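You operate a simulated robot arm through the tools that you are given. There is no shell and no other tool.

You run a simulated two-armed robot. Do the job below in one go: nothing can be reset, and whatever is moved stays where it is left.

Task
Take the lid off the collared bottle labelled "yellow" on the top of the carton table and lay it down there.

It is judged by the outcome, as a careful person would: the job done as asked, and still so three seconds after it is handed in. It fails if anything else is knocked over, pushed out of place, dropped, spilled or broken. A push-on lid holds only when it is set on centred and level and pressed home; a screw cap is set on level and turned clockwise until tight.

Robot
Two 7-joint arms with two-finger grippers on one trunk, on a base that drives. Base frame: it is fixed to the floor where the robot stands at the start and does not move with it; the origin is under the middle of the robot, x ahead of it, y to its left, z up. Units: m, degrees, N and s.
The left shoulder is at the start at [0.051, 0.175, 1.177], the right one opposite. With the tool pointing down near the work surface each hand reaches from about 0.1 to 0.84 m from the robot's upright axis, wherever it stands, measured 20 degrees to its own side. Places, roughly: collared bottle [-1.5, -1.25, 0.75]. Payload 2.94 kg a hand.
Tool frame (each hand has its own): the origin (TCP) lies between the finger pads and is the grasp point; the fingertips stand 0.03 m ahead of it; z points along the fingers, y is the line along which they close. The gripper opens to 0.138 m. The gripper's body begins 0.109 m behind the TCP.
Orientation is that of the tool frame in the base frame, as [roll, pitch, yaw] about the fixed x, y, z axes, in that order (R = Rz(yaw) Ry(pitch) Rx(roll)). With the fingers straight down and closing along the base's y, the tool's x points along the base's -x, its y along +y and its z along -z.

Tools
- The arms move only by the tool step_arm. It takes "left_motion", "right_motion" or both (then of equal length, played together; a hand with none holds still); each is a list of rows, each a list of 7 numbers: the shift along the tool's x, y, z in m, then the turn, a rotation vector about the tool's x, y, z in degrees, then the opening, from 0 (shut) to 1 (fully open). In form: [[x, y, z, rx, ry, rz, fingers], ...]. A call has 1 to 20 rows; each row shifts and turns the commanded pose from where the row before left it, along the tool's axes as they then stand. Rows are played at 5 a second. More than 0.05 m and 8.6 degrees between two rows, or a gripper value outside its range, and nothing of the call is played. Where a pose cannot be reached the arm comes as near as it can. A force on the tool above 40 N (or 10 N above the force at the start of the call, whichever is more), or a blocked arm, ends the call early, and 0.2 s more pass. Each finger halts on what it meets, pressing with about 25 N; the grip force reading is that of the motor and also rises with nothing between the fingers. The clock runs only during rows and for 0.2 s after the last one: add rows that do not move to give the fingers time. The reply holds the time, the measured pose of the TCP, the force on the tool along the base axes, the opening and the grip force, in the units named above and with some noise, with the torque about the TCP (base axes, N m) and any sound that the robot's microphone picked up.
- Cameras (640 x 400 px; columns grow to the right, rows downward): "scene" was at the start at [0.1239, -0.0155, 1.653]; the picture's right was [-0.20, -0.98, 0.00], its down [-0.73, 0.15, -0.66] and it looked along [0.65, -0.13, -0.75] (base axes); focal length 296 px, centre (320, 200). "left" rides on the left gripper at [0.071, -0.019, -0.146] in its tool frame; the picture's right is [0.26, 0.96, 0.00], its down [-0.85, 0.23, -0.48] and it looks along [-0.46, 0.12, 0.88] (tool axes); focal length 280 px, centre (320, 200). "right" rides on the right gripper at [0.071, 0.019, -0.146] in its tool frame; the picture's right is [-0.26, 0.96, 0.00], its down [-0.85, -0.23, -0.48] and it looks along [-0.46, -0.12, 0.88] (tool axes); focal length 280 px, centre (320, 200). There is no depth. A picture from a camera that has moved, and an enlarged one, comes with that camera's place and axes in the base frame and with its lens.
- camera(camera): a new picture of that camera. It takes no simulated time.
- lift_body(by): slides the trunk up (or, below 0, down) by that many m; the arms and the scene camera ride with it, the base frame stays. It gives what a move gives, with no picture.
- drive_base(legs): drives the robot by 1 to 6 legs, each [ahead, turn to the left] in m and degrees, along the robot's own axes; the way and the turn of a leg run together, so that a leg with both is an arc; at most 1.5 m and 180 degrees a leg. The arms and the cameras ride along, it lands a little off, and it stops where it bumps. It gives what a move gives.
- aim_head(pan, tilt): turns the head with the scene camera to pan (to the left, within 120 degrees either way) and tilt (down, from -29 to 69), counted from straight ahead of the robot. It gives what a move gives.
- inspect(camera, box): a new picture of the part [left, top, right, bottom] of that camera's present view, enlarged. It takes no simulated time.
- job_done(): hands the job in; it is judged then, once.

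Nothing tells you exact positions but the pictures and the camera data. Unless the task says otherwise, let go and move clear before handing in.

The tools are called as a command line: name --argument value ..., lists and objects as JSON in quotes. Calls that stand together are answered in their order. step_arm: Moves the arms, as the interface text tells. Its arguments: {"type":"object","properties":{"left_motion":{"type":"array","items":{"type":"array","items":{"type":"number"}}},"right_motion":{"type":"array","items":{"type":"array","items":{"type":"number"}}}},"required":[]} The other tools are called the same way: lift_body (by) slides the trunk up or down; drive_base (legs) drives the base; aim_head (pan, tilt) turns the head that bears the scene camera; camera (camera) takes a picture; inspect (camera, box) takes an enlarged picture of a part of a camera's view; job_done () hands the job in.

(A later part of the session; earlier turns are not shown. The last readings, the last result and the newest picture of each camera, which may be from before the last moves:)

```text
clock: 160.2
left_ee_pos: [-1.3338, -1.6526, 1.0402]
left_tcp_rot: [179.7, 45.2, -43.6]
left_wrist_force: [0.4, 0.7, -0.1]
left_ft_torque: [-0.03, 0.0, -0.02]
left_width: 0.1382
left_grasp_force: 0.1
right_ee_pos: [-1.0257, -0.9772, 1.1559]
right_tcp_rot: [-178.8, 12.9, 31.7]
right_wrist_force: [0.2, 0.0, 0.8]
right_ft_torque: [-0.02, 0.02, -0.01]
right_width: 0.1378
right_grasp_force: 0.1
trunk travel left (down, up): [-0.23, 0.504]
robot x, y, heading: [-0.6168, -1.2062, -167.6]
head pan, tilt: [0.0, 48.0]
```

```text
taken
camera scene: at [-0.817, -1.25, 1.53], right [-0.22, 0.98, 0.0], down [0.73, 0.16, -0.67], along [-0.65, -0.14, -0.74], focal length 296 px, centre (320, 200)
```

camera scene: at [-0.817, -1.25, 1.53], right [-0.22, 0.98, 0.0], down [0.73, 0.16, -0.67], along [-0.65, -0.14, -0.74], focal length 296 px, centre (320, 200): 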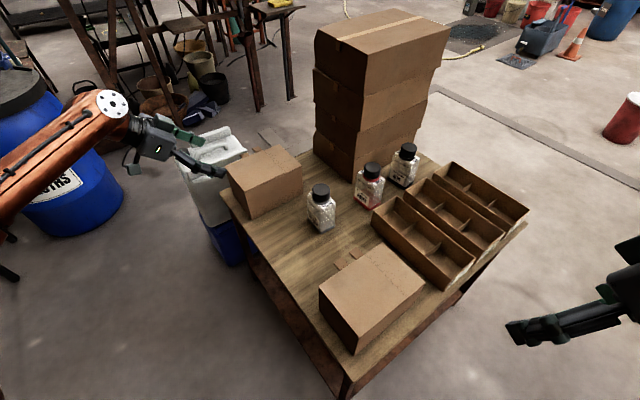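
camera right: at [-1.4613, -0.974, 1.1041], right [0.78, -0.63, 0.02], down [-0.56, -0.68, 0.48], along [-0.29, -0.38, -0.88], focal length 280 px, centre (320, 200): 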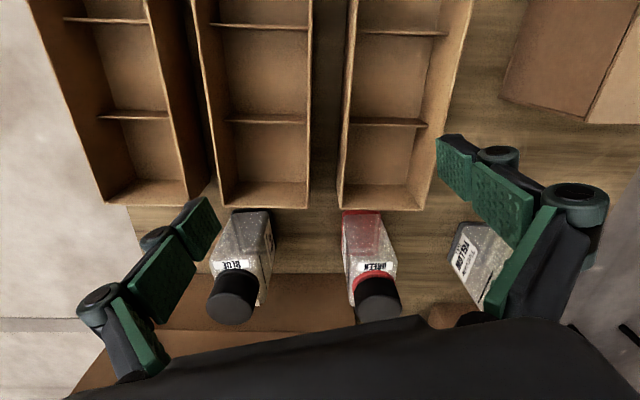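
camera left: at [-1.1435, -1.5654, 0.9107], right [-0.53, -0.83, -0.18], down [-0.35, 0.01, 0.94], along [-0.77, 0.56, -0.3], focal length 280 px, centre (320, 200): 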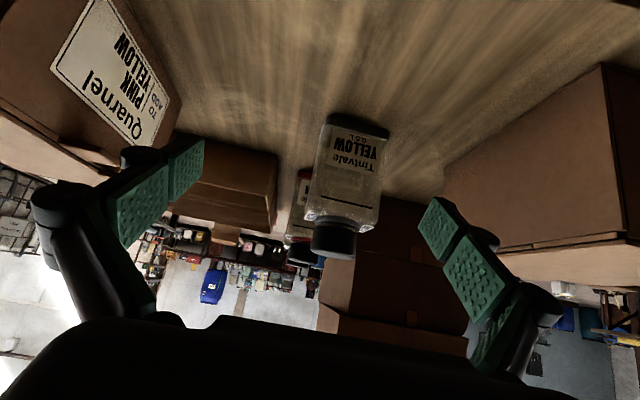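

That worked without hitting limits: the left hand is now extended, up and to the left-rear of the bottle. From here I'll come in toward the pre-grasp point beside the bottle.

step_arm --left_motion '[[0.0019, -0.0149, 0.0323, 0, 0, 0, 1], [0.0019, -0.0149, 0.0323, 0, 0, 0, 1], [0.0019, -0.0149, 0.0323, 0, 0, 0, 1], [0.0019, -0.0149, 0.0323, 0, 0, 0, 1], [0.0019, -0.0149, 0.0323, 0, 0, 0, 1], [0.0019, -0.0149, 0.0323, 0, 0, 0, 1], [0.0019, -0.0149, 0.0323, 0, 0, 0, 1], [0.0019, -0.0149, 0.0323, 0, 0, 0, 1], [0, 0, 0, 0, 0, 0, 1]]'

camera --camera "scene"

camera --camera "left"

```text
clock: 162.2
left_ee_pos: [-1.2783, -1.4777, 0.876]
left_tcp_rot: [179.9, 45.1, -43.4]
left_wrist_force: [0.7, -0.2, -0.6]
left_ft_torque: [-0.03, 0.01, -0.04]
left_width: 0.138
left_grasp_force: 0.0
left hand out of reach, approached as far as the arm can: row 1, 2, 3, 4, 5, 6, 7, 8
right_ee_pos: [-1.0258, -0.9776, 1.1553]
right_tcp_rot: [-178.8, 12.7, 31.7]
right_wrist_force: [0.2, -0.5, 0.3]
right_ft_torque: [-0.01, 0.01, 0.0]
right_width: 0.1381
right_grasp_force: 0.1
trunk travel left (down, up): [-0.23, 0.504]
robot x, y, heading: [-0.6153, -1.2071, -167.6]
head pan, tilt: [0.0, 48.0]
```

```text
taken
camera scene: at [-0.8176, -1.2507, 1.5298], right [-0.22, 0.98, 0.0], down [0.73, 0.16, -0.67], along [-0.65, -0.14, -0.74], focal length 296 px, centre (320, 200)
```

scene: 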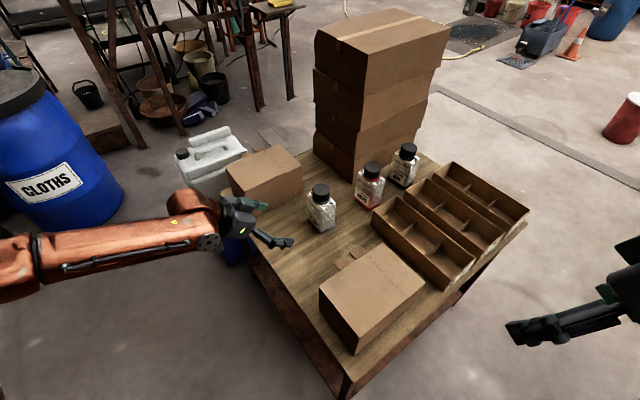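

```text
taken
camera left: at [-1.1528, -1.5688, 0.9269], right [-0.53, -0.83, -0.18], down [-0.35, 0.01, 0.94], along [-0.77, 0.56, -0.3], focal length 280 px, centre (320, 200)
```

left: 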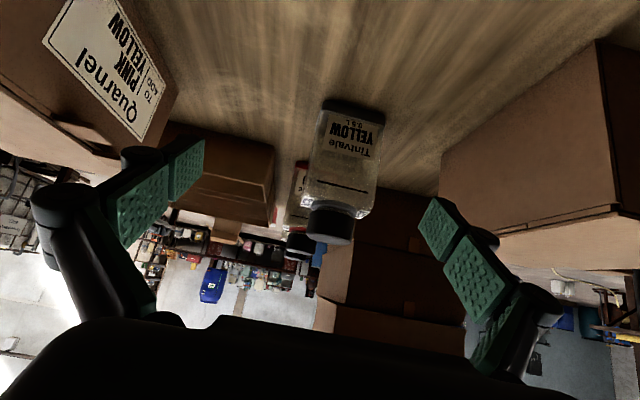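

It stalls at the same boundary. I'll look at the whole left arm to understand what stops it.

aim_head --pan 55 --tilt 35

camera --camera "scene"

camera --camera "right"

```text
clock: 163.5
left_ee_pos: [-1.2795, -1.4775, 0.8762]
left_tcp_rot: [179.9, 45.1, -43.4]
left_wrist_force: [-0.1, -0.5, -0.2]
left_ft_torque: [0.0, -0.01, -0.03]
left_width: 0.1379
left_grasp_force: 0.0
right_ee_pos: [-1.0271, -0.9765, 1.1559]
right_tcp_rot: [-178.7, 12.9, 31.7]
right_wrist_force: [0.9, -0.7, -0.5]
right_ft_torque: [0.02, 0.02, -0.01]
right_width: 0.1381
right_grasp_force: 0.0
trunk travel left (down, up): [-0.23, 0.504]
robot x, y, heading: [-0.6181, -1.2071, -167.6]
head pan, tilt: [55.0, 35.0]
```

```text
taken
camera scene: at [-0.7745, -1.3149, 1.5488], right [-0.92, 0.38, 0.0], down [0.22, 0.53, -0.82], along [-0.31, -0.76, -0.57], focal length 296 px, centre (320, 200)
```

scene: 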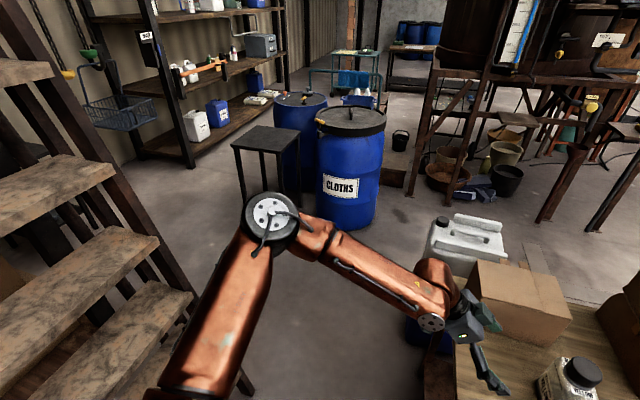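

```text
taken
camera right: at [-0.9278, -0.9434, 1.2822], right [0.29, -0.96, 0.04], down [-0.73, -0.19, 0.66], along [-0.62, -0.22, -0.75], focal length 280 px, centre (320, 200)
```

right: 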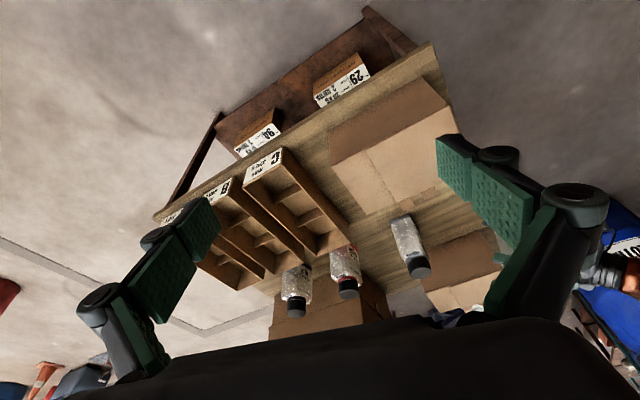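

The elbow is out and high with the forearm nearly in line with the fingers, so the wrist bend may be at its minimum. I'll test a steeper finger angle (16° more downward) and then try moving forward again.

step_arm --left_motion '[[-0.01, 0, -0.01, 0, 8, 0, 1], [-0.01, 0, -0.01, 0, 8, 0, 1], [0, 0, 0, 0, 0, 0, 1]]'

step_arm --left_motion '[[-0.0095, 0.025, 0.0052, 0, 0, 0, 1], [-0.0095, 0.025, 0.0052, 0, 0, 0, 1], [-0.0095, 0.025, 0.0052, 0, 0, 0, 1], [0, 0, 0, 0, 0, 0, 1]]'

```text
clock: 164.3
left_ee_pos: [-1.2507, -1.4906, 0.9127]
left_tcp_rot: [179.9, 29.0, -43.4]
left_wrist_force: [-0.7, 0.8, -0.1]
left_ft_torque: [0.04, 0.02, -0.01]
left_width: 0.1383
left_grasp_force: 0.0
left hand out of reach, approached as far as the arm can: row 1, 2
right_ee_pos: [-1.0258, -0.9783, 1.1552]
right_tcp_rot: [-178.8, 12.7, 31.7]
right_wrist_force: [1.0, 0.1, -0.4]
right_ft_torque: [0.01, 0.0, 0.0]
right_width: 0.138
right_grasp_force: 0.0
trunk travel left (down, up): [-0.23, 0.504]
robot x, y, heading: [-0.615, -1.2066, -167.4]
head pan, tilt: [55.0, 35.0]
```

```text
clock: 165.3
left_ee_pos: [-1.2742, -1.5424, 0.9196]
left_tcp_rot: [179.9, 29.1, -43.4]
left_wrist_force: [-0.2, 0.2, 1.2]
left_ft_torque: [-0.03, 0.02, 0.01]
left_width: 0.138
left_grasp_force: 0.1
left hand out of reach, approached as far as the arm can: row 1, 2, 3
right_ee_pos: [-1.0258, -0.9767, 1.1554]
right_tcp_rot: [-178.9, 12.8, 31.7]
right_wrist_force: [0.1, 0.8, 0.0]
right_ft_torque: [-0.02, -0.04, -0.02]
right_width: 0.1381
right_grasp_force: 0.0
trunk travel left (down, up): [-0.23, 0.504]
robot x, y, heading: [-0.6164, -1.2067, -167.7]
head pan, tilt: [55.0, 35.0]
```

Steeper is worse and flatter fingers reach farther; it's the wrist joint's forward-and-low position that's limited. To see whether the arm's spec reach is available at all, I'll test the left hand vertical out on its own side, off the table's left edge.

step_arm --left_motion '[[0.01, 0.015, -0.01, 0, 7.25, 0, 1], [0.01, 0.015, -0.01, 0, 7.25, 0, 1], [0.01, 0.015, 0, 0, 7.25, 0, 1], [0.01, 0.015, 0, 0, 7.25, 0, 1], [0, 0, 0, 0, 0, 0, 1]]'

step_arm --left_motion '[[0.01, 0.025, 0, 0, 0, -8, 1], [0.01, 0.025, 0, 0, 0, -8, 1], [0, 0.02, 0, 0, 0, -8, 1], [0, 0, 0, 0, 0, -8, 1], [0, 0, 0, 0, 0, -8, 1], [0, 0, 0, 0, 0, 0, 1]]'

camera --camera "scene"

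```text
clock: 166.5
left_ee_pos: [-1.1932, -1.6421, 0.9313]
left_tcp_rot: [179.9, 0.2, -43.3]
left_wrist_force: [0.0, 0.1, -0.1]
left_ft_torque: [-0.03, 0.01, 0.01]
left_width: 0.1379
left_grasp_force: 0.1
left hand out of reach, approached as far as the arm can: row 1, 2, 3, 4
right_ee_pos: [-1.0263, -0.9778, 1.1541]
right_tcp_rot: [-178.8, 12.7, 31.7]
right_wrist_force: [0.5, 0.0, 0.4]
right_ft_torque: [0.02, 0.02, 0.04]
right_width: 0.1379
right_grasp_force: 0.0
trunk travel left (down, up): [-0.23, 0.504]
robot x, y, heading: [-0.6191, -1.2128, -167.6]
head pan, tilt: [55.0, 35.0]
```

```text
clock: 167.9
left_ee_pos: [-1.2048, -1.7151, 0.932]
left_tcp_rot: [-180.0, 0.2, -3.2]
left_wrist_force: [-0.2, 0.2, -0.4]
left_ft_torque: [0.0, 0.03, -0.04]
left_width: 0.1379
left_grasp_force: 0.0
left hand out of reach, approached as far as the arm can: row 1, 3
right_ee_pos: [-1.0257, -0.9779, 1.1551]
right_tcp_rot: [-178.8, 12.8, 31.7]
right_wrist_force: [0.6, 0.6, -0.5]
right_ft_torque: [-0.01, -0.01, 0.02]
right_width: 0.1379
right_grasp_force: 0.0
trunk travel left (down, up): [-0.23, 0.504]
robot x, y, heading: [-0.6175, -1.2078, -167.7]
head pan, tilt: [55.0, 35.0]
```

```text
taken
camera scene: at [-0.7744, -1.315, 1.5489], right [-0.92, 0.38, 0.0], down [0.22, 0.53, -0.82], along [-0.31, -0.76, -0.57], focal length 296 px, centre (320, 200)
```

scene: 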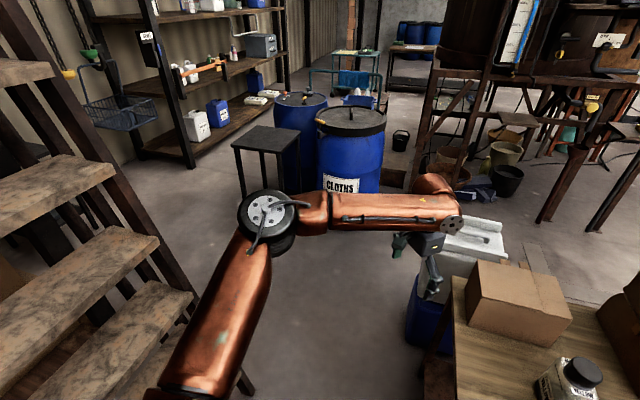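

The left elbow has stayed at the same point in space through all these moves, so the shoulder joints seem to be at a stop. I'll raise the left hand a good way to see whether the shoulder moves in that direction.

step_arm --left_motion '[[0.01, 0, -0.035, 0, 0, 0, 1], [0.01, 0, -0.035, 0, 0, 0, 1], [0.01, 0, -0.035, 0, 0, 0, 1], [0.01, 0, -0.035, 0, 0, 0, 1], [0.01, 0, -0.035, 0, 0, 0, 1], [0.01, 0, -0.035, 0, 0, 0, 1], [0.01, 0, -0.035, 0, 0, 0, 1], [0.01, 0, -0.035, 0, 0, 0, 1], [0.01, 0, -0.035, 0, 0, 0, 1], [0, 0, 0, 0, 0, 0, 1]]'

camera --camera "scene"

```text
clock: 170.1
left_ee_pos: [-1.0997, -1.7199, 1.2306]
left_tcp_rot: [180.0, 0.2, -3.4]
left_wrist_force: [-0.8, -0.9, -0.8]
left_ft_torque: [0.0, 0.0, 0.0]
left_width: 0.138
left_grasp_force: 0.1
left hand out of reach, approached as far as the arm can: row 8, 9
right_ee_pos: [-1.027, -0.9779, 1.1553]
right_tcp_rot: [-178.8, 12.7, 31.7]
right_wrist_force: [0.2, 0.3, -0.2]
right_ft_torque: [-0.01, 0.01, -0.02]
right_width: 0.1381
right_grasp_force: 0.0
trunk travel left (down, up): [-0.23, 0.504]
robot x, y, heading: [-0.6157, -1.2065, -167.6]
head pan, tilt: [55.0, 35.0]
```

```text
taken
camera scene: at [-0.7756, -1.3158, 1.5485], right [-0.92, 0.38, 0.0], down [0.22, 0.53, -0.82], along [-0.31, -0.76, -0.57], focal length 296 px, centre (320, 200)
```

scene: 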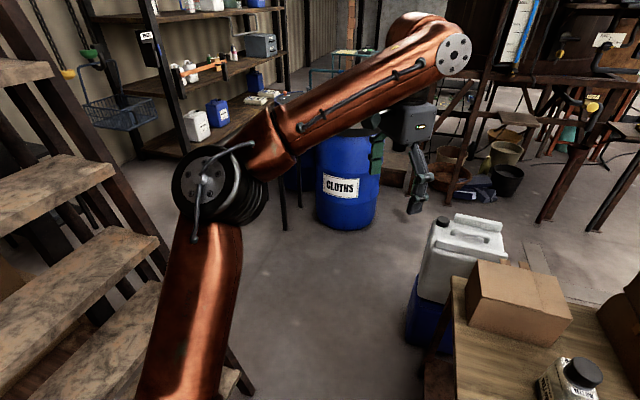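

The shoulder moves freely upward, so it isn't frozen. I'll test the left hand in its natural attitude (vertical, turned with the forearm): lower again and extend forward in small steps to see where it stops.

step_arm --left_motion '[[0, 0, 0.035, 0, 0, -5, 1], [0, 0, 0.035, 0, 0, -5, 1], [0, 0, 0.035, 0, 0, -5, 1], [0, 0, 0.035, 0, 0, 0, 1], [0, 0, 0.035, 0, 0, 0, 1], [0, 0, 0.035, 0, 0, 0, 1], [0, 0, 0, 0, 0, 0, 1]]'

step_arm --left_motion '[[-0.03, 0, 0, 0, 0, 0, 1], [-0.03, 0, 0, 0, 0, 0, 1], [-0.03, 0, 0, 0, 0, 0, 1], [-0.03, 0, 0, 0, 0, 0, 1], [-0.03, 0, 0, 0, 0, 0, 1], [0, 0, 0, 0, 0, 0, 1]]'

camera --camera "scene"

```text
clock: 171.7
left_ee_pos: [-1.0982, -1.7175, 1.0214]
left_tcp_rot: [179.9, 0.1, 11.6]
left_wrist_force: [-0.4, 0.0, -0.2]
left_ft_torque: [-0.02, 0.02, 0.0]
left_width: 0.1379
left_grasp_force: 0.0
right_ee_pos: [-1.026, -0.9773, 1.1564]
right_tcp_rot: [-178.8, 12.8, 31.8]
right_wrist_force: [0.6, -0.3, 0.1]
right_ft_torque: [0.04, -0.01, 0.01]
right_width: 0.138
right_grasp_force: 0.0
trunk travel left (down, up): [-0.23, 0.504]
robot x, y, heading: [-0.6185, -1.2061, -167.9]
head pan, tilt: [55.0, 35.0]
```

```text
clock: 173.1
left_ee_pos: [-1.1959, -1.7376, 1.0226]
left_tcp_rot: [180.0, 0.1, 11.7]
left_wrist_force: [1.2, 0.2, 0.1]
left_ft_torque: [-0.06, 0.0, 0.03]
left_width: 0.1378
left_grasp_force: 0.1
left hand out of reach, approached as far as the arm can: row 4, 5
right_ee_pos: [-1.0255, -0.9776, 1.1555]
right_tcp_rot: [-178.8, 12.8, 31.7]
right_wrist_force: [0.1, 0.1, 0.0]
right_ft_torque: [0.01, 0.04, 0.03]
right_width: 0.1381
right_grasp_force: 0.1
trunk travel left (down, up): [-0.23, 0.504]
robot x, y, heading: [-0.6163, -1.2042, -167.6]
head pan, tilt: [55.0, 35.0]
```

```text
taken
camera scene: at [-0.774, -1.3149, 1.5489], right [-0.92, 0.38, 0.0], down [0.22, 0.53, -0.82], along [-0.31, -0.76, -0.57], focal length 296 px, centre (320, 200)
```

scene: 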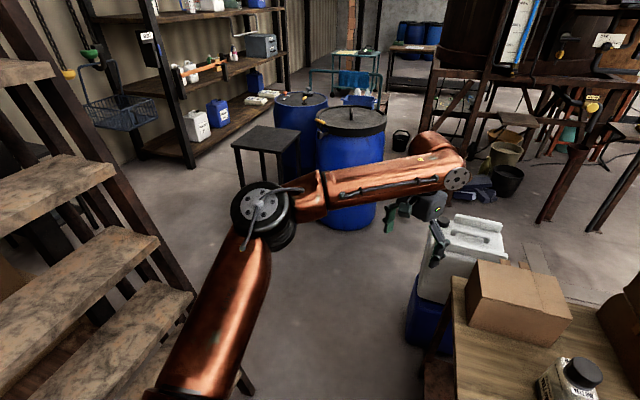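

I now understand the arms: the elbows must stay out to the sides, so reach comes from leaning the trunk down and forward and from flatter finger angles. I'll lean 7 cm lower and shape the right hand for the lid (fingers 40° below level, pointing forward-left).

lift_body --by -0.07

step_arm --right_motion '[[0, 0, 0, 0, 0, -8.5, 1], [0, 0, 0, 0, 0, -8.5, 1], [0, 0, 0, 0, 0, -8.5, 1], [0, 0, 0, 0, -7.4, 0, 1], [0, 0, 0, 0, -7.4, 0, 1], [0, 0, 0, 0, -7.4, 0, 1], [0, 0, 0, 0, -7.4, 0, 1], [0, 0, 0, 0, -7.4, 0, 1], [0, 0, 0, 0, 0, 0, 1]]'

aim_head --pan 0 --tilt 48

camera --camera "scene"

```text
clock: 174.1
left_ee_pos: [-1.194, -1.7375, 0.9528]
left_tcp_rot: [179.9, 0.2, 11.6]
left_wrist_force: [0.9, -0.3, -0.4]
left_ft_torque: [-0.04, 0.02, 0.01]
left_width: 0.1381
left_grasp_force: 0.0
right_ee_pos: [-1.0247, -0.9783, 1.0857]
right_tcp_rot: [-178.7, 12.9, 31.6]
right_wrist_force: [-0.1, -0.1, 0.8]
right_ft_torque: [-0.02, 0.07, -0.02]
right_width: 0.1378
right_grasp_force: 0.1
trunk travel left (down, up): [-0.16, 0.574]
robot x, y, heading: [-0.6159, -1.2081, -167.6]
head pan, tilt: [55.0, 35.0]
```

```text
clock: 176.1
left_ee_pos: [-1.196, -1.7382, 0.95]
left_tcp_rot: [-179.9, 0.1, 11.7]
left_wrist_force: [0.7, -0.2, -0.1]
left_ft_torque: [-0.02, 0.01, 0.01]
left_width: 0.1376
left_grasp_force: 0.0
right_ee_pos: [-1.0257, -0.9774, 1.0855]
right_tcp_rot: [-170.3, 47.7, 63.6]
right_wrist_force: [0.2, 0.1, -0.3]
right_ft_torque: [0.01, -0.04, -0.02]
right_width: 0.1378
right_grasp_force: 0.0
trunk travel left (down, up): [-0.16, 0.574]
robot x, y, heading: [-0.6189, -1.2091, -167.5]
head pan, tilt: [55.0, 35.0]
```

```text
clock: 177.4
left_ee_pos: [-1.1944, -1.7393, 0.9515]
left_tcp_rot: [180.0, 0.2, 11.6]
left_wrist_force: [-0.5, 0.0, -0.2]
left_ft_torque: [0.01, 0.0, -0.02]
left_width: 0.1377
left_grasp_force: 0.0
right_ee_pos: [-1.0253, -0.9776, 1.0868]
right_tcp_rot: [-170.3, 47.7, 63.6]
right_wrist_force: [0.1, -0.5, 0.0]
right_ft_torque: [-0.01, 0.02, -0.02]
right_width: 0.138
right_grasp_force: 0.0
trunk travel left (down, up): [-0.16, 0.574]
robot x, y, heading: [-0.6175, -1.2072, -167.5]
head pan, tilt: [0.0, 48.0]
```

```text
taken
camera scene: at [-0.877, -1.2639, 1.4538], right [-0.22, 0.98, 0.0], down [0.73, 0.16, -0.67], along [-0.65, -0.14, -0.74], focal length 296 px, centre (320, 200)
```

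scene: 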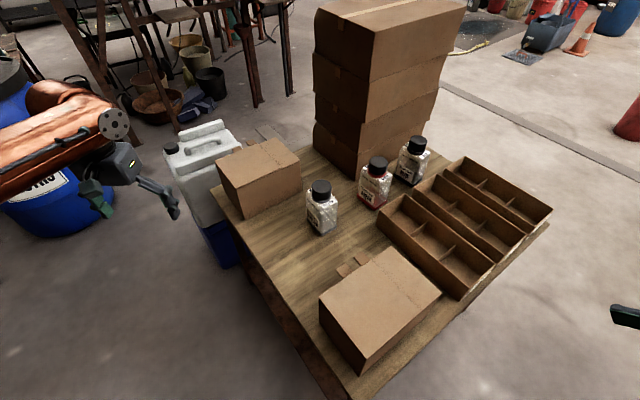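

The trunk leaned as expected. I'll fine-align the right hand and bring it over the front carton toward the lid, first two-thirds of the way.

step_arm --right_motion '[[0, 0, 0, -5.0, -1.93, 4.26, 1], [-0.0122, -0.0088, 0.0313, 0, 0, 0, 1], [-0.0122, -0.0088, 0.0313, 0, 0, 0, 1], [-0.0122, -0.0088, 0.0313, 0, 0, 0, 1], [-0.0122, -0.0088, 0.0313, 0, 0, 0, 1], [-0.0122, -0.0088, 0.0313, 0, 0, 0, 1], [-0.0122, -0.0088, 0.0313, 0, 0, 0, 1], [-0.0122, -0.0088, 0.0313, 0, 0, 0, 1], [-0.0122, -0.0088, 0.0313, 0, 0, 0, 1], [-0.0122, -0.0088, 0.0313, 0, 0, 0, 1], [-0.0122, -0.0088, 0.0313, 0, 0, 0, 1], [0, 0, 0, 0, 0, 0, 1]]'

camera --camera "scene"

camera --camera "right"

```text
clock: 180.0
left_ee_pos: [-1.1968, -1.7382, 0.95]
left_tcp_rot: [-180.0, 0.1, 11.7]
left_wrist_force: [0.2, -0.4, 0.9]
left_ft_torque: [-0.03, 0.01, 0.0]
left_width: 0.1378
left_grasp_force: 0.1
right_ee_pos: [-1.2729, -1.1988, 0.9797]
right_tcp_rot: [-179.9, 50.0, 57.4]
right_wrist_force: [-0.5, 0.4, 0.7]
right_ft_torque: [0.01, -0.02, -0.01]
right_width: 0.1382
right_grasp_force: 0.0
trunk travel left (down, up): [-0.16, 0.574]
robot x, y, heading: [-0.6126, -1.2037, -167.5]
head pan, tilt: [0.0, 48.0]
```

```text
taken
camera scene: at [-0.8768, -1.2636, 1.4539], right [-0.22, 0.98, 0.0], down [0.73, 0.16, -0.67], along [-0.65, -0.14, -0.74], focal length 296 px, centre (320, 200)
```

scene: 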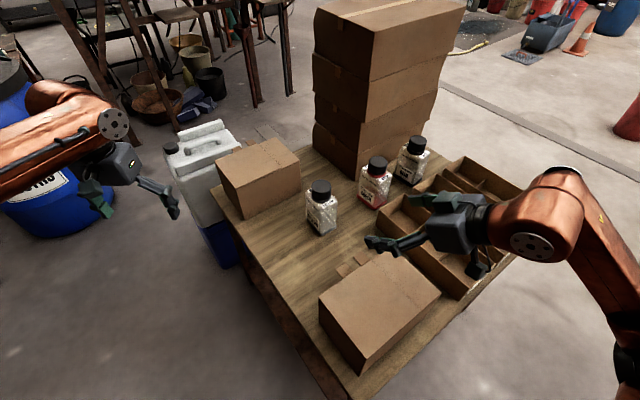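

```text
taken
camera right: at [-1.171, -1.0765, 1.0185], right [0.72, -0.66, 0.2], down [-0.29, -0.03, 0.96], along [-0.63, -0.75, -0.21], focal length 280 px, centre (320, 200)
```

right: 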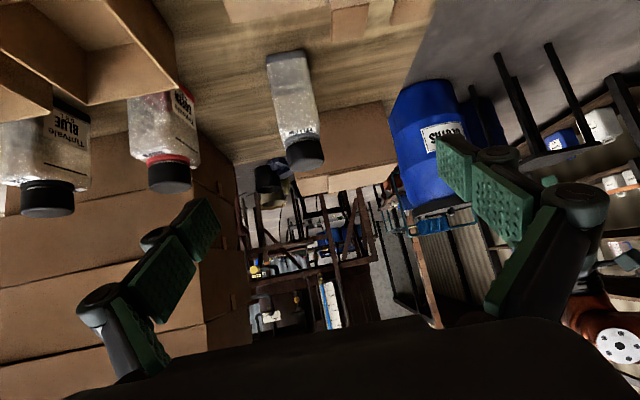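

The right hand follows well and its camera agrees on the lid height (0.866). I'll continue to the pre-grasp point 12 cm from the lid.

step_arm --right_motion '[[-0.0126, -0.0087, 0.0304, 0, 0, 0, 1], [-0.0126, -0.0087, 0.0304, 0, 0, 0, 1], [-0.0126, -0.0087, 0.0304, 0, 0, 0, 1], [-0.0126, -0.0087, 0.0304, 0, 0, 0, 1], [-0.0126, -0.0087, 0.0304, 0, 0, 0, 1], [0, 0, 0, 0, 0, 0, 1]]'

camera --camera "scene"

camera --camera "right"

```text
clock: 181.4
left_ee_pos: [-1.1961, -1.738, 0.9502]
left_tcp_rot: [180.0, 0.1, 11.6]
left_wrist_force: [-0.5, 0.4, -0.3]
left_ft_torque: [0.01, -0.01, 0.0]
left_width: 0.138
left_grasp_force: 0.0
right_ee_pos: [-1.328, -1.2502, 0.9529]
right_tcp_rot: [180.0, 50.0, 57.2]
right_wrist_force: [0.6, 0.0, -0.9]
right_ft_torque: [-0.02, -0.01, -0.02]
right_width: 0.1381
right_grasp_force: 0.1
right hand out of reach, approached as far as the arm can: row 3, 4, 5
trunk travel left (down, up): [-0.16, 0.574]
robot x, y, heading: [-0.614, -1.205, -167.6]
head pan, tilt: [0.0, 48.0]
```

```text
taken
camera scene: at [-0.877, -1.2641, 1.4538], right [-0.22, 0.98, 0.0], down [0.73, 0.16, -0.67], along [-0.65, -0.14, -0.74], focal length 296 px, centre (320, 200)
```

scene: 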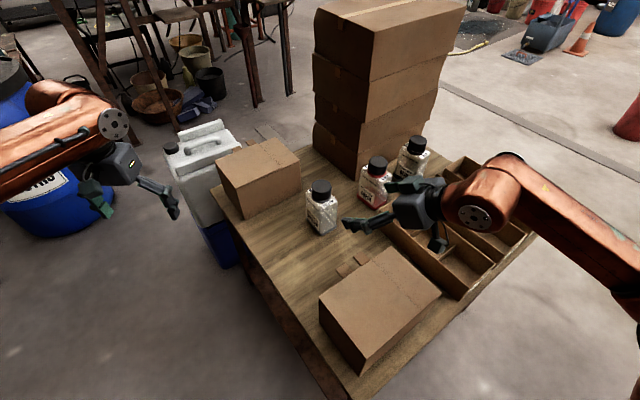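

```text
taken
camera right: at [-1.2253, -1.1288, 0.9942], right [0.72, -0.66, 0.2], down [-0.29, -0.03, 0.96], along [-0.63, -0.75, -0.21], focal length 280 px, centre (320, 200)
```

right: 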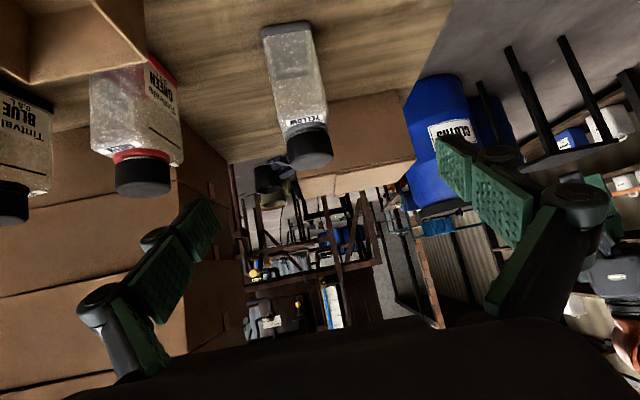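

The right hand stalls about 10 cm short of the pre-grasp. I want to know whether my shoulders really move forward when the trunk lowers, so I'll look at the left shoulder the same way as before.

aim_head --pan 60 --tilt 50

camera --camera "scene"

aim_head --pan -60 --tilt 45

camera --camera "scene"

```text
clock: 182.7
left_ee_pos: [-1.1959, -1.7389, 0.9503]
left_tcp_rot: [-179.9, 0.1, 11.6]
left_wrist_force: [0.2, -0.6, -0.1]
left_ft_torque: [0.03, -0.01, 0.0]
left_width: 0.1378
left_grasp_force: 0.1
right_ee_pos: [-1.3269, -1.2498, 0.9535]
right_tcp_rot: [-179.9, 50.0, 57.3]
right_wrist_force: [0.5, -0.3, 0.1]
right_ft_torque: [0.02, 0.02, 0.03]
right_width: 0.138
right_grasp_force: 0.0
trunk travel left (down, up): [-0.16, 0.574]
robot x, y, heading: [-0.6169, -1.2055, -167.2]
head pan, tilt: [60.0, 50.0]
```

```text
taken
camera scene: at [-0.8235, -1.3204, 1.4511], right [-0.95, 0.3, 0.0], down [0.23, 0.73, -0.64], along [-0.19, -0.61, -0.77], focal length 296 px, centre (320, 200)
```

scene: 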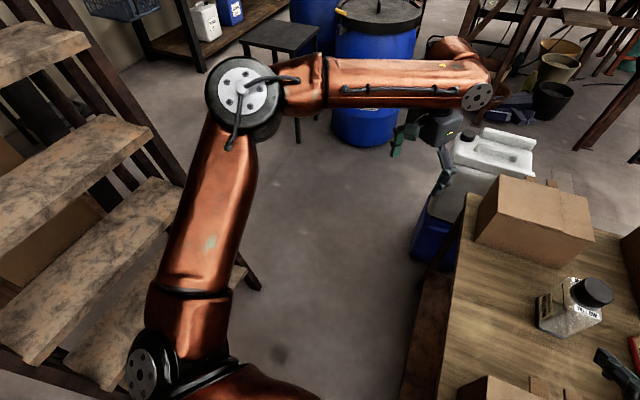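

```text
clock: 184.7
left_ee_pos: [-1.1964, -1.7385, 0.9502]
left_tcp_rot: [180.0, 0.1, 11.8]
left_wrist_force: [0.2, -0.2, 0.2]
left_ft_torque: [0.02, 0.01, -0.04]
left_width: 0.138
left_grasp_force: 0.1
right_ee_pos: [-1.3268, -1.2511, 0.9541]
right_tcp_rot: [179.9, 49.9, 57.2]
right_wrist_force: [0.8, -0.1, -0.5]
right_ft_torque: [-0.02, -0.01, 0.01]
right_width: 0.1382
right_grasp_force: 0.0
trunk travel left (down, up): [-0.16, 0.574]
robot x, y, heading: [-0.6175, -1.2064, -167.6]
head pan, tilt: [-60.0, 45.0]
```

```text
taken
camera scene: at [-0.8551, -1.187, 1.458], right [0.74, 0.68, 0.0], down [0.48, -0.52, -0.71], along [-0.48, 0.52, -0.71], focal length 296 px, centre (320, 200)
```

scene: 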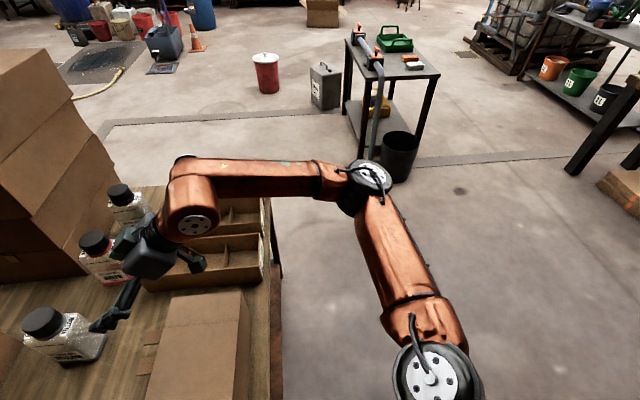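

The torso leans rather than slides, so the shoulders only advance about 6 cm. I suspect the jolt left both elbows swivelled up; I'll try to bring the left elbow down by lowering the left hand close to my side in free space (left of the table) and then extending it low.

step_arm --left_motion '[[0.03, 0.01, 0, 0, 0, 0, 1], [0.03, 0.01, 0, 0, 0, 0, 1], [0.03, 0.01, 0, 0, 0, 0, 1], [0.03, 0, 0, 0, 0, 0, 1], [0.03, 0, 0, 0, 0, 0, 1], [0.03, 0, 0, 0, 0, 0, 1], [0.03, 0, 0, 0, 0, 0, 1], [0.03, 0, 0, 0, 0, 0, 1], [0.03, 0, 0, 0, 0, 0, 1], [0, 0, 0, 0, 0, 0, 1]]'

step_arm --left_motion '[[0, 0, 0.03, 0, 0, 0, 1], [0, 0, 0.03, 0, 0, 0, 1], [0, 0, 0.03, 0, 0, 0, 1], [0, 0, 0.03, 0, 0, 0, 1], [0, 0, 0.03, 0, 0, 0, 1], [0, 0, 0.03, 0, 0, 0, 1], [0, 0, 0, 0, 0, 0, 1]]'

aim_head --pan 60 --tilt 50

camera --camera "scene"

```text
clock: 186.9
left_ee_pos: [-0.9233, -1.7132, 0.949]
left_tcp_rot: [-179.9, 0.2, 11.7]
left_wrist_force: [-0.4, 0.3, -0.7]
left_ft_torque: [-0.02, 0.01, 0.02]
left_width: 0.138
left_grasp_force: 0.1
right_ee_pos: [-1.3271, -1.2504, 0.9535]
right_tcp_rot: [179.9, 49.9, 57.2]
right_wrist_force: [-0.7, 0.2, 0.2]
right_ft_torque: [0.05, 0.04, -0.02]
right_width: 0.1379
right_grasp_force: 0.0
trunk travel left (down, up): [-0.16, 0.574]
robot x, y, heading: [-0.6213, -1.2071, -167.5]
head pan, tilt: [-60.0, 45.0]
```

```text
clock: 188.5
left_ee_pos: [-0.9245, -1.7125, 0.7691]
left_tcp_rot: [-180.0, 0.2, 11.6]
left_wrist_force: [0.2, -0.7, -0.4]
left_ft_torque: [0.01, -0.01, -0.01]
left_width: 0.1378
left_grasp_force: 0.2
right_ee_pos: [-1.3273, -1.2511, 0.9543]
right_tcp_rot: [180.0, 50.0, 57.2]
right_wrist_force: [-1.2, 0.5, 0.1]
right_ft_torque: [0.01, -0.05, 0.02]
right_width: 0.138
right_grasp_force: 0.0
trunk travel left (down, up): [-0.16, 0.574]
robot x, y, heading: [-0.6174, -1.204, -167.5]
head pan, tilt: [-60.0, 45.0]
```

```text
clock: 190.5
left_ee_pos: [-0.9252, -1.7125, 0.7702]
left_tcp_rot: [-180.0, 0.1, 11.7]
left_wrist_force: [0.1, -0.6, -0.1]
left_ft_torque: [0.02, 0.02, 0.01]
left_width: 0.1381
left_grasp_force: 0.1
right_ee_pos: [-1.3269, -1.2506, 0.9543]
right_tcp_rot: [180.0, 50.0, 57.4]
right_wrist_force: [-0.1, -0.4, -0.1]
right_ft_torque: [0.01, 0.01, -0.04]
right_width: 0.1381
right_grasp_force: 0.0
trunk travel left (down, up): [-0.16, 0.574]
robot x, y, heading: [-0.6158, -1.2069, -167.5]
head pan, tilt: [60.0, 50.0]
```

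```text
taken
camera scene: at [-0.8233, -1.3205, 1.4511], right [-0.95, 0.3, 0.0], down [0.23, 0.73, -0.64], along [-0.19, -0.61, -0.77], focal length 296 px, centre (320, 200)
```

scene: 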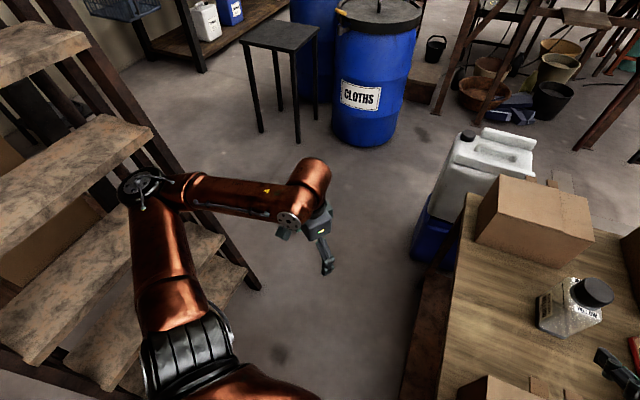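

The left elbow came down nicely (upper arm level, straight out to the side). From this posture I'll extend forward a bit while low, staying clear of the jerrycan, and then raise again.

step_arm --left_motion '[[-0.03, 0, 0, 0, 0, 0, 1], [-0.03, 0, 0, 0, 0, 0, 1], [-0.03, 0, 0, 0, 0, 0, 1], [-0.03, 0, -0.01, 0, 0, 0, 1], [-0.03, 0, -0.02, 0, 0, 0, 1], [-0.03, 0, -0.03, 0, 0, 0, 1], [-0.03, 0, -0.03, 0, 0, 0, 1], [-0.03, 0, -0.03, 0, 0, 0, 1], [-0.03, 0, -0.03, 0, 0, 0, 1], [-0.03, 0, -0.02, 0, 0, 0, 1], [0, 0, 0, 0, 0, 0, 1]]'

camera --camera "scene"

```text
clock: 192.9
left_ee_pos: [-1.219, -1.7752, 0.9399]
left_tcp_rot: [179.9, 0.0, 11.7]
left_wrist_force: [-0.2, -0.7, -0.2]
left_ft_torque: [0.0, 0.03, 0.01]
left_width: 0.138
left_grasp_force: 0.0
right_ee_pos: [-1.3264, -1.2501, 0.9525]
right_tcp_rot: [-180.0, 49.9, 57.2]
right_wrist_force: [-0.4, -0.3, 0.5]
right_ft_torque: [0.0, -0.04, 0.0]
right_width: 0.1378
right_grasp_force: 0.1
trunk travel left (down, up): [-0.16, 0.574]
robot x, y, heading: [-0.6146, -1.2085, -167.4]
head pan, tilt: [60.0, 50.0]
```

```text
taken
camera scene: at [-0.8258, -1.3217, 1.4508], right [-0.95, 0.3, 0.0], down [0.23, 0.73, -0.64], along [-0.19, -0.61, -0.77], focal length 296 px, centre (320, 200)
```

scene: 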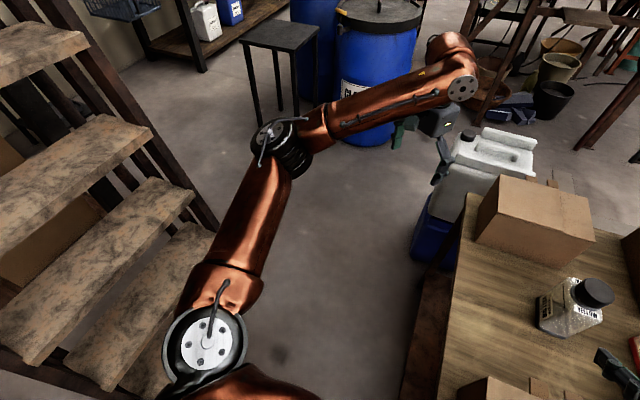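

The left arm is back in its original good posture (elbow out at shoulder height, arm well extended). I'll raise it clear of the jerrycan and turn the hand 55° clockwise for the left-side grip.

step_arm --left_motion '[[0, 0, -0.03, 0, 0, 0, 1], [0, 0, -0.03, 0, 0, 0, 1], [0, 0, -0.03, 0, 0, 7.86, 1], [0, 0, -0.02, 0, 0, 7.86, 1], [0, 0, 0, 0, 0, 7.86, 1], [0, 0, 0, 0, 0, 7.86, 1], [0, 0, 0, 0, 0, 7.86, 1], [0, 0, 0, 0, 0, 7.86, 1], [0, 0, 0, 0, 0, 7.86, 1], [0, 0, 0, 0, 0, 0, 1]]'

aim_head --pan 20 --tilt 48

camera --camera "scene"

```text
clock: 195.1
left_ee_pos: [-1.2195, -1.7742, 1.0496]
left_tcp_rot: [179.9, 0.1, -43.5]
left_wrist_force: [0.5, 0.5, 0.0]
left_ft_torque: [0.0, -0.02, -0.01]
left_width: 0.138
left_grasp_force: 0.0
right_ee_pos: [-1.3264, -1.2502, 0.9536]
right_tcp_rot: [180.0, 50.0, 57.2]
right_wrist_force: [-0.3, 1.0, 0.4]
right_ft_torque: [-0.01, -0.02, -0.01]
right_width: 0.1379
right_grasp_force: 0.0
trunk travel left (down, up): [-0.16, 0.574]
robot x, y, heading: [-0.6186, -1.2073, -167.4]
head pan, tilt: [60.0, 50.0]
```

```text
clock: 196.2
left_ee_pos: [-1.219, -1.7736, 1.0497]
left_tcp_rot: [179.9, 0.1, -43.4]
left_wrist_force: [0.4, -0.2, 0.5]
left_ft_torque: [0.0, 0.0, 0.01]
left_width: 0.1382
left_grasp_force: 0.1
right_ee_pos: [-1.326, -1.2505, 0.9534]
right_tcp_rot: [-180.0, 49.9, 57.2]
right_wrist_force: [0.2, 0.2, -0.4]
right_ft_torque: [0.0, 0.01, 0.0]
right_width: 0.1377
right_grasp_force: 0.1
trunk travel left (down, up): [-0.16, 0.574]
robot x, y, heading: [-0.6189, -1.2029, -167.4]
head pan, tilt: [20.0, 48.0]
```

```text
taken
camera scene: at [-0.8667, -1.2894, 1.4538], right [-0.54, 0.84, 0.0], down [0.63, 0.4, -0.67], along [-0.56, -0.36, -0.74], focal length 296 px, centre (320, 200)
```

scene: 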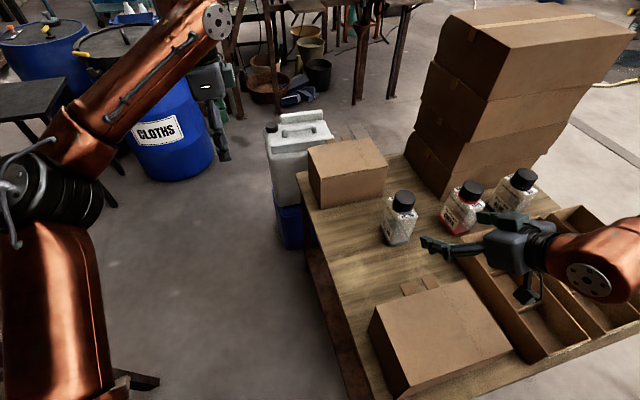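

No limits so far in the restored posture. I'll tilt the left fingers 45° toward the bottle and move to the waypoint 30 cm from it.

step_arm --left_motion '[[0, 0, 0, 0, -7.5, 0, 1], [0, 0, 0, 0, -7.5, 0, 1], [0, 0, 0, 0, -7.5, 0, 1], [0, 0, 0, 0, -7.5, 0, 1], [0, 0, 0, 0, -7.5, 0, 1], [0, 0, 0, 0, -7.5, 0, 1], [-0.0174, -0.0214, 0.0353, 0, 0, 0, 1], [-0.0174, -0.0214, 0.0353, 0, 0, 0, 1], [-0.0174, -0.0214, 0.0353, 0, 0, 0, 1], [-0.0174, -0.0214, 0.0353, 0, 0, 0, 1], [-0.0174, -0.0214, 0.0353, 0, 0, 0, 1], [-0.0174, -0.0214, 0.0353, 0, 0, 0, 1], [0, 0, 0, 0, 0, 0, 1]]'

camera --camera "scene"

```text
clock: 198.9
left_ee_pos: [-1.2933, -1.5252, 0.9729]
left_tcp_rot: [179.9, 45.1, -43.5]
left_wrist_force: [0.1, 0.2, 0.7]
left_ft_torque: [0.02, 0.02, 0.0]
left_width: 0.1378
left_grasp_force: 0.1
right_ee_pos: [-1.3269, -1.2513, 0.9544]
right_tcp_rot: [-180.0, 50.0, 57.3]
right_wrist_force: [-0.1, -0.7, -0.9]
right_ft_torque: [0.02, 0.04, 0.0]
right_width: 0.1379
right_grasp_force: 0.2
trunk travel left (down, up): [-0.16, 0.574]
robot x, y, heading: [-0.6181, -1.2074, -167.8]
head pan, tilt: [20.0, 48.0]
```

```text
taken
camera scene: at [-0.8661, -1.2896, 1.4539], right [-0.54, 0.84, 0.0], down [0.63, 0.4, -0.67], along [-0.56, -0.36, -0.74], focal length 296 px, centre (320, 200)
```

scene: 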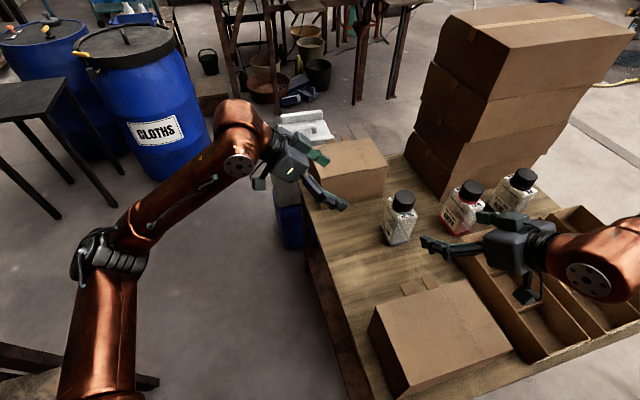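

The waypoint was reached without limits. I'll advance to the pre-grasp point, 13 cm from the bottle.

step_arm --left_motion '[[0.0014, 0.0002, 0.0283, 0, 0, 0, 1], [0.0014, 0.0002, 0.0283, 0, 0, 0, 1], [0.0014, 0.0002, 0.0283, 0, 0, 0, 1], [0.0014, 0.0002, 0.0283, 0, 0, 0, 1], [0.0014, 0.0002, 0.0283, 0, 0, 0, 1], [0.0014, 0.0002, 0.0283, 0, 0, 0, 1], [0, 0, 0, 0, 0, 0, 1]]'

camera --camera "scene"

camera --camera "left"

```text
clock: 200.6
left_ee_pos: [-1.3784, -1.4485, 0.8488]
left_tcp_rot: [180.0, 45.0, -43.4]
left_wrist_force: [0.0, -0.2, -0.2]
left_ft_torque: [-0.02, -0.04, -0.01]
left_width: 0.1381
left_grasp_force: 0.1
right_ee_pos: [-1.3284, -1.2512, 0.9533]
right_tcp_rot: [179.9, 49.9, 57.2]
right_wrist_force: [-0.4, 0.2, -0.3]
right_ft_torque: [0.01, 0.02, -0.02]
right_width: 0.138
right_grasp_force: 0.1
trunk travel left (down, up): [-0.16, 0.574]
robot x, y, heading: [-0.6159, -1.207, -167.7]
head pan, tilt: [20.0, 48.0]
```

```text
taken
camera scene: at [-0.8689, -1.2898, 1.4536], right [-0.54, 0.84, 0.0], down [0.63, 0.4, -0.67], along [-0.56, -0.36, -0.74], focal length 296 px, centre (320, 200)
```

scene: 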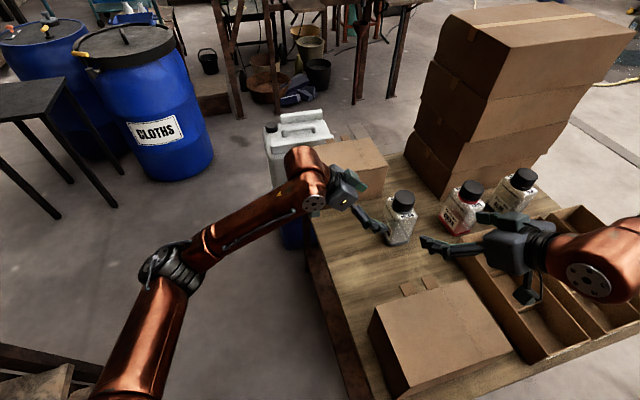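

```text
taken
camera left: at [-1.2533, -1.5404, 0.9001], right [-0.53, -0.83, -0.18], down [-0.35, 0.01, 0.94], along [-0.77, 0.56, -0.3], focal length 280 px, centre (320, 200)
```

left: 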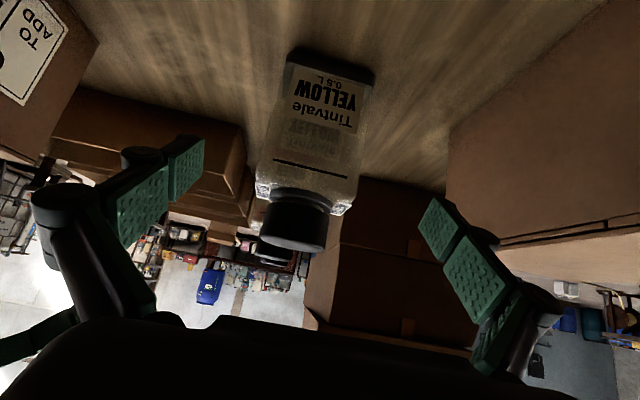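

The left hand is now at the pre-grasp point with its fingers straddling the bottle's line, no limits hit. I'll give the right arm the same treatment: retreat, make the hand vertical, bring it to my right side, then down low.

step_arm --right_motion '[[0, 0, -0.03, 0, 0, 0, 1], [0, 0, -0.03, 0, 0, 0, 1], [0, 0, -0.03, 0, 0, 0, 1], [0, 0, -0.03, 0, 0, 0, 1], [0, 0, -0.03, 0, 0, 0, 1], [0, 0, 0, 0, 7.14, 0, 1], [0, 0, 0, 0, 7.14, 0, 1], [0, 0, 0, 0, 7.14, 0, 1], [0, 0, 0, 0, 7.14, 0, 1], [0, 0, 0, 0, 7.14, 0, 1], [0, 0, 0, 0, 7.14, 0, 1], [0, 0, 0, 0, 7.14, 0, 1], [0, 0, 0, 0, 0, 7.5, 1], [0, 0, 0, 0, 0, 7.5, 1], [0, 0, 0, 0, 0, 7.5, 1], [0, 0, 0, 0, 0, 7.5, 1], [0, 0, 0, 0, 0, 7.5, 1], [0, 0, 0, 0, 0, 7.5, 1], [0, 0, 0, 0, 0, 0, 1]]'

camera --camera "scene"

```text
clock: 204.6
left_ee_pos: [-1.3781, -1.4484, 0.849]
left_tcp_rot: [179.9, 45.0, -43.4]
left_wrist_force: [-0.2, 0.8, 0.0]
left_ft_torque: [-0.01, -0.02, 0.02]
left_width: 0.138
left_grasp_force: 0.0
right_ee_pos: [-1.323, -1.2435, 0.9608]
right_tcp_rot: [149.8, 26.5, 4.3]
right_wrist_force: [0.0, -0.3, 0.1]
right_ft_torque: [0.01, -0.02, 0.02]
right_width: 0.138
right_grasp_force: 0.0
right hand out of reach, approached as far as the arm can: row 1, 2, 3, 4, 5, 6, 8, 9, 10, 11, 12
trunk travel left (down, up): [-0.16, 0.574]
robot x, y, heading: [-0.6166, -1.2059, -167.5]
head pan, tilt: [20.0, 48.0]
```

```text
taken
camera scene: at [-0.8672, -1.2892, 1.4537], right [-0.54, 0.84, 0.0], down [0.63, 0.4, -0.67], along [-0.56, -0.36, -0.74], focal length 296 px, centre (320, 200)
```

scene: 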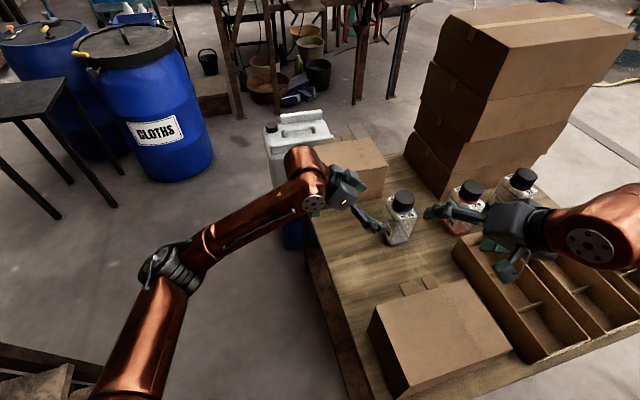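

The right hand got twisted while pinned at its limit but touched nothing. I'll free it by moving it up, right and slightly back.

step_arm --right_motion '[[-0.0025, -0.0077, -0.0289, 0, 0, 0, 1], [-0.0025, -0.0077, -0.0289, 0, 0, 0, 1], [-0.0025, -0.0077, -0.0289, 0, 0, 0, 1], [-0.0025, -0.0077, -0.0289, 0, 0, 0, 1], [-0.0025, -0.0077, -0.0289, 0, 0, 0, 1], [-0.0025, -0.0077, -0.0289, 0, 0, 0, 1], [0, 0, 0, 0, 0, 0, 1]]'

aim_head --pan -40 --tilt 48

camera --camera "scene"

```text
clock: 206.2
left_ee_pos: [-1.3774, -1.4481, 0.8484]
left_tcp_rot: [179.9, 45.1, -43.3]
left_wrist_force: [-0.3, -0.4, -0.2]
left_ft_torque: [0.0, 0.01, -0.06]
left_width: 0.1381
left_grasp_force: 0.1
right_ee_pos: [-1.2896, -1.1132, 1.0812]
right_tcp_rot: [149.7, 26.5, 4.4]
right_wrist_force: [0.0, 0.3, 0.0]
right_ft_torque: [0.02, -0.01, -0.01]
right_width: 0.1381
right_grasp_force: 0.0
trunk travel left (down, up): [-0.16, 0.574]
robot x, y, heading: [-0.6192, -1.2107, -167.6]
head pan, tilt: [20.0, 48.0]
```

```text
clock: 207.4
left_ee_pos: [-1.3783, -1.4479, 0.8484]
left_tcp_rot: [180.0, 45.0, -43.5]
left_wrist_force: [0.5, -0.4, 0.0]
left_ft_torque: [-0.01, 0.03, 0.0]
left_width: 0.1378
left_grasp_force: 0.1
right_ee_pos: [-1.2898, -1.1128, 1.0808]
right_tcp_rot: [149.8, 26.4, 4.4]
right_wrist_force: [0.0, -0.3, 0.3]
right_ft_torque: [0.0, -0.01, -0.01]
right_width: 0.1382
right_grasp_force: 0.0
trunk travel left (down, up): [-0.16, 0.574]
robot x, y, heading: [-0.6174, -1.2065, -167.6]
head pan, tilt: [-40.0, 48.0]
```

```text
taken
camera scene: at [-0.8703, -1.2103, 1.4538], right [0.46, 0.89, 0.0], down [0.66, -0.34, -0.67], along [-0.59, 0.31, -0.74], focal length 296 px, centre (320, 200)
```

scene: 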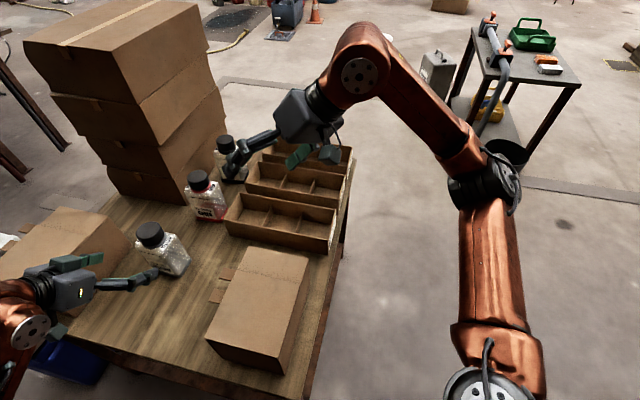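

It's free again. I'll make the right hand vertical, bring it to my right side off the table, and lower it to about z 0.77 there.

step_arm --right_motion '[[0, 0, 0, 5.55, 5.58, -0.16, 1], [0, 0, 0, 5.55, 5.58, -0.16, 1], [0, 0, 0, 5.55, 5.58, -0.16, 1], [0, 0, 0, 5.55, 5.58, -0.16, 1], [0, 0, 0, 5.55, 5.58, -0.16, 1], [0.0251, -0.0216, 0, 0, 0, 0, 1], [0.0251, -0.0216, 0, 0, 0, 0, 1], [0.0251, -0.0216, 0, 0, 0, 0, 1], [0.0251, -0.0216, 0, 0, 0, 0, 1], [0.0251, -0.0216, 0, 0, 0, 0, 1], [0.0251, -0.0216, 0, 0, 0, 0, 1], [0.0251, -0.0216, 0, 0, 0, 0, 1], [0.0251, -0.0216, 0, 0, 0, 0, 1], [0.0251, -0.0216, 0, 0, 0, 0, 1], [0, 0, 0, 0, 0, 0, 1]]'

camera --camera "scene"

```text
clock: 210.7
left_ee_pos: [-1.3773, -1.4491, 0.8484]
left_tcp_rot: [179.9, 45.1, -43.4]
left_wrist_force: [0.0, -1.1, 0.0]
left_ft_torque: [0.0, 0.0, 0.0]
left_width: 0.1379
left_grasp_force: 0.1
right_ee_pos: [-1.1349, -0.9054, 1.0558]
right_tcp_rot: [-180.0, 0.1, 12.6]
right_wrist_force: [0.9, -0.1, 0.7]
right_ft_torque: [0.01, 0.02, 0.0]
right_width: 0.1379
right_grasp_force: 0.1
right hand out of reach, approached as far as the arm can: row 13, 14
trunk travel left (down, up): [-0.16, 0.574]
robot x, y, heading: [-0.6182, -1.2015, -167.5]
head pan, tilt: [-40.0, 48.0]
```

```text
taken
camera scene: at [-0.8695, -1.2108, 1.454], right [0.46, 0.89, 0.0], down [0.66, -0.34, -0.67], along [-0.59, 0.31, -0.74], focal length 296 px, centre (320, 200)
```

scene: 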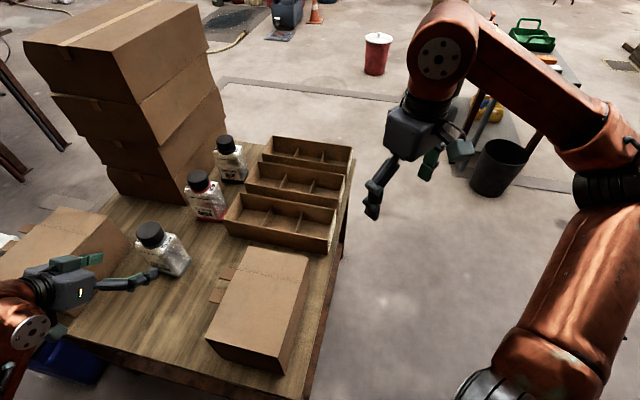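

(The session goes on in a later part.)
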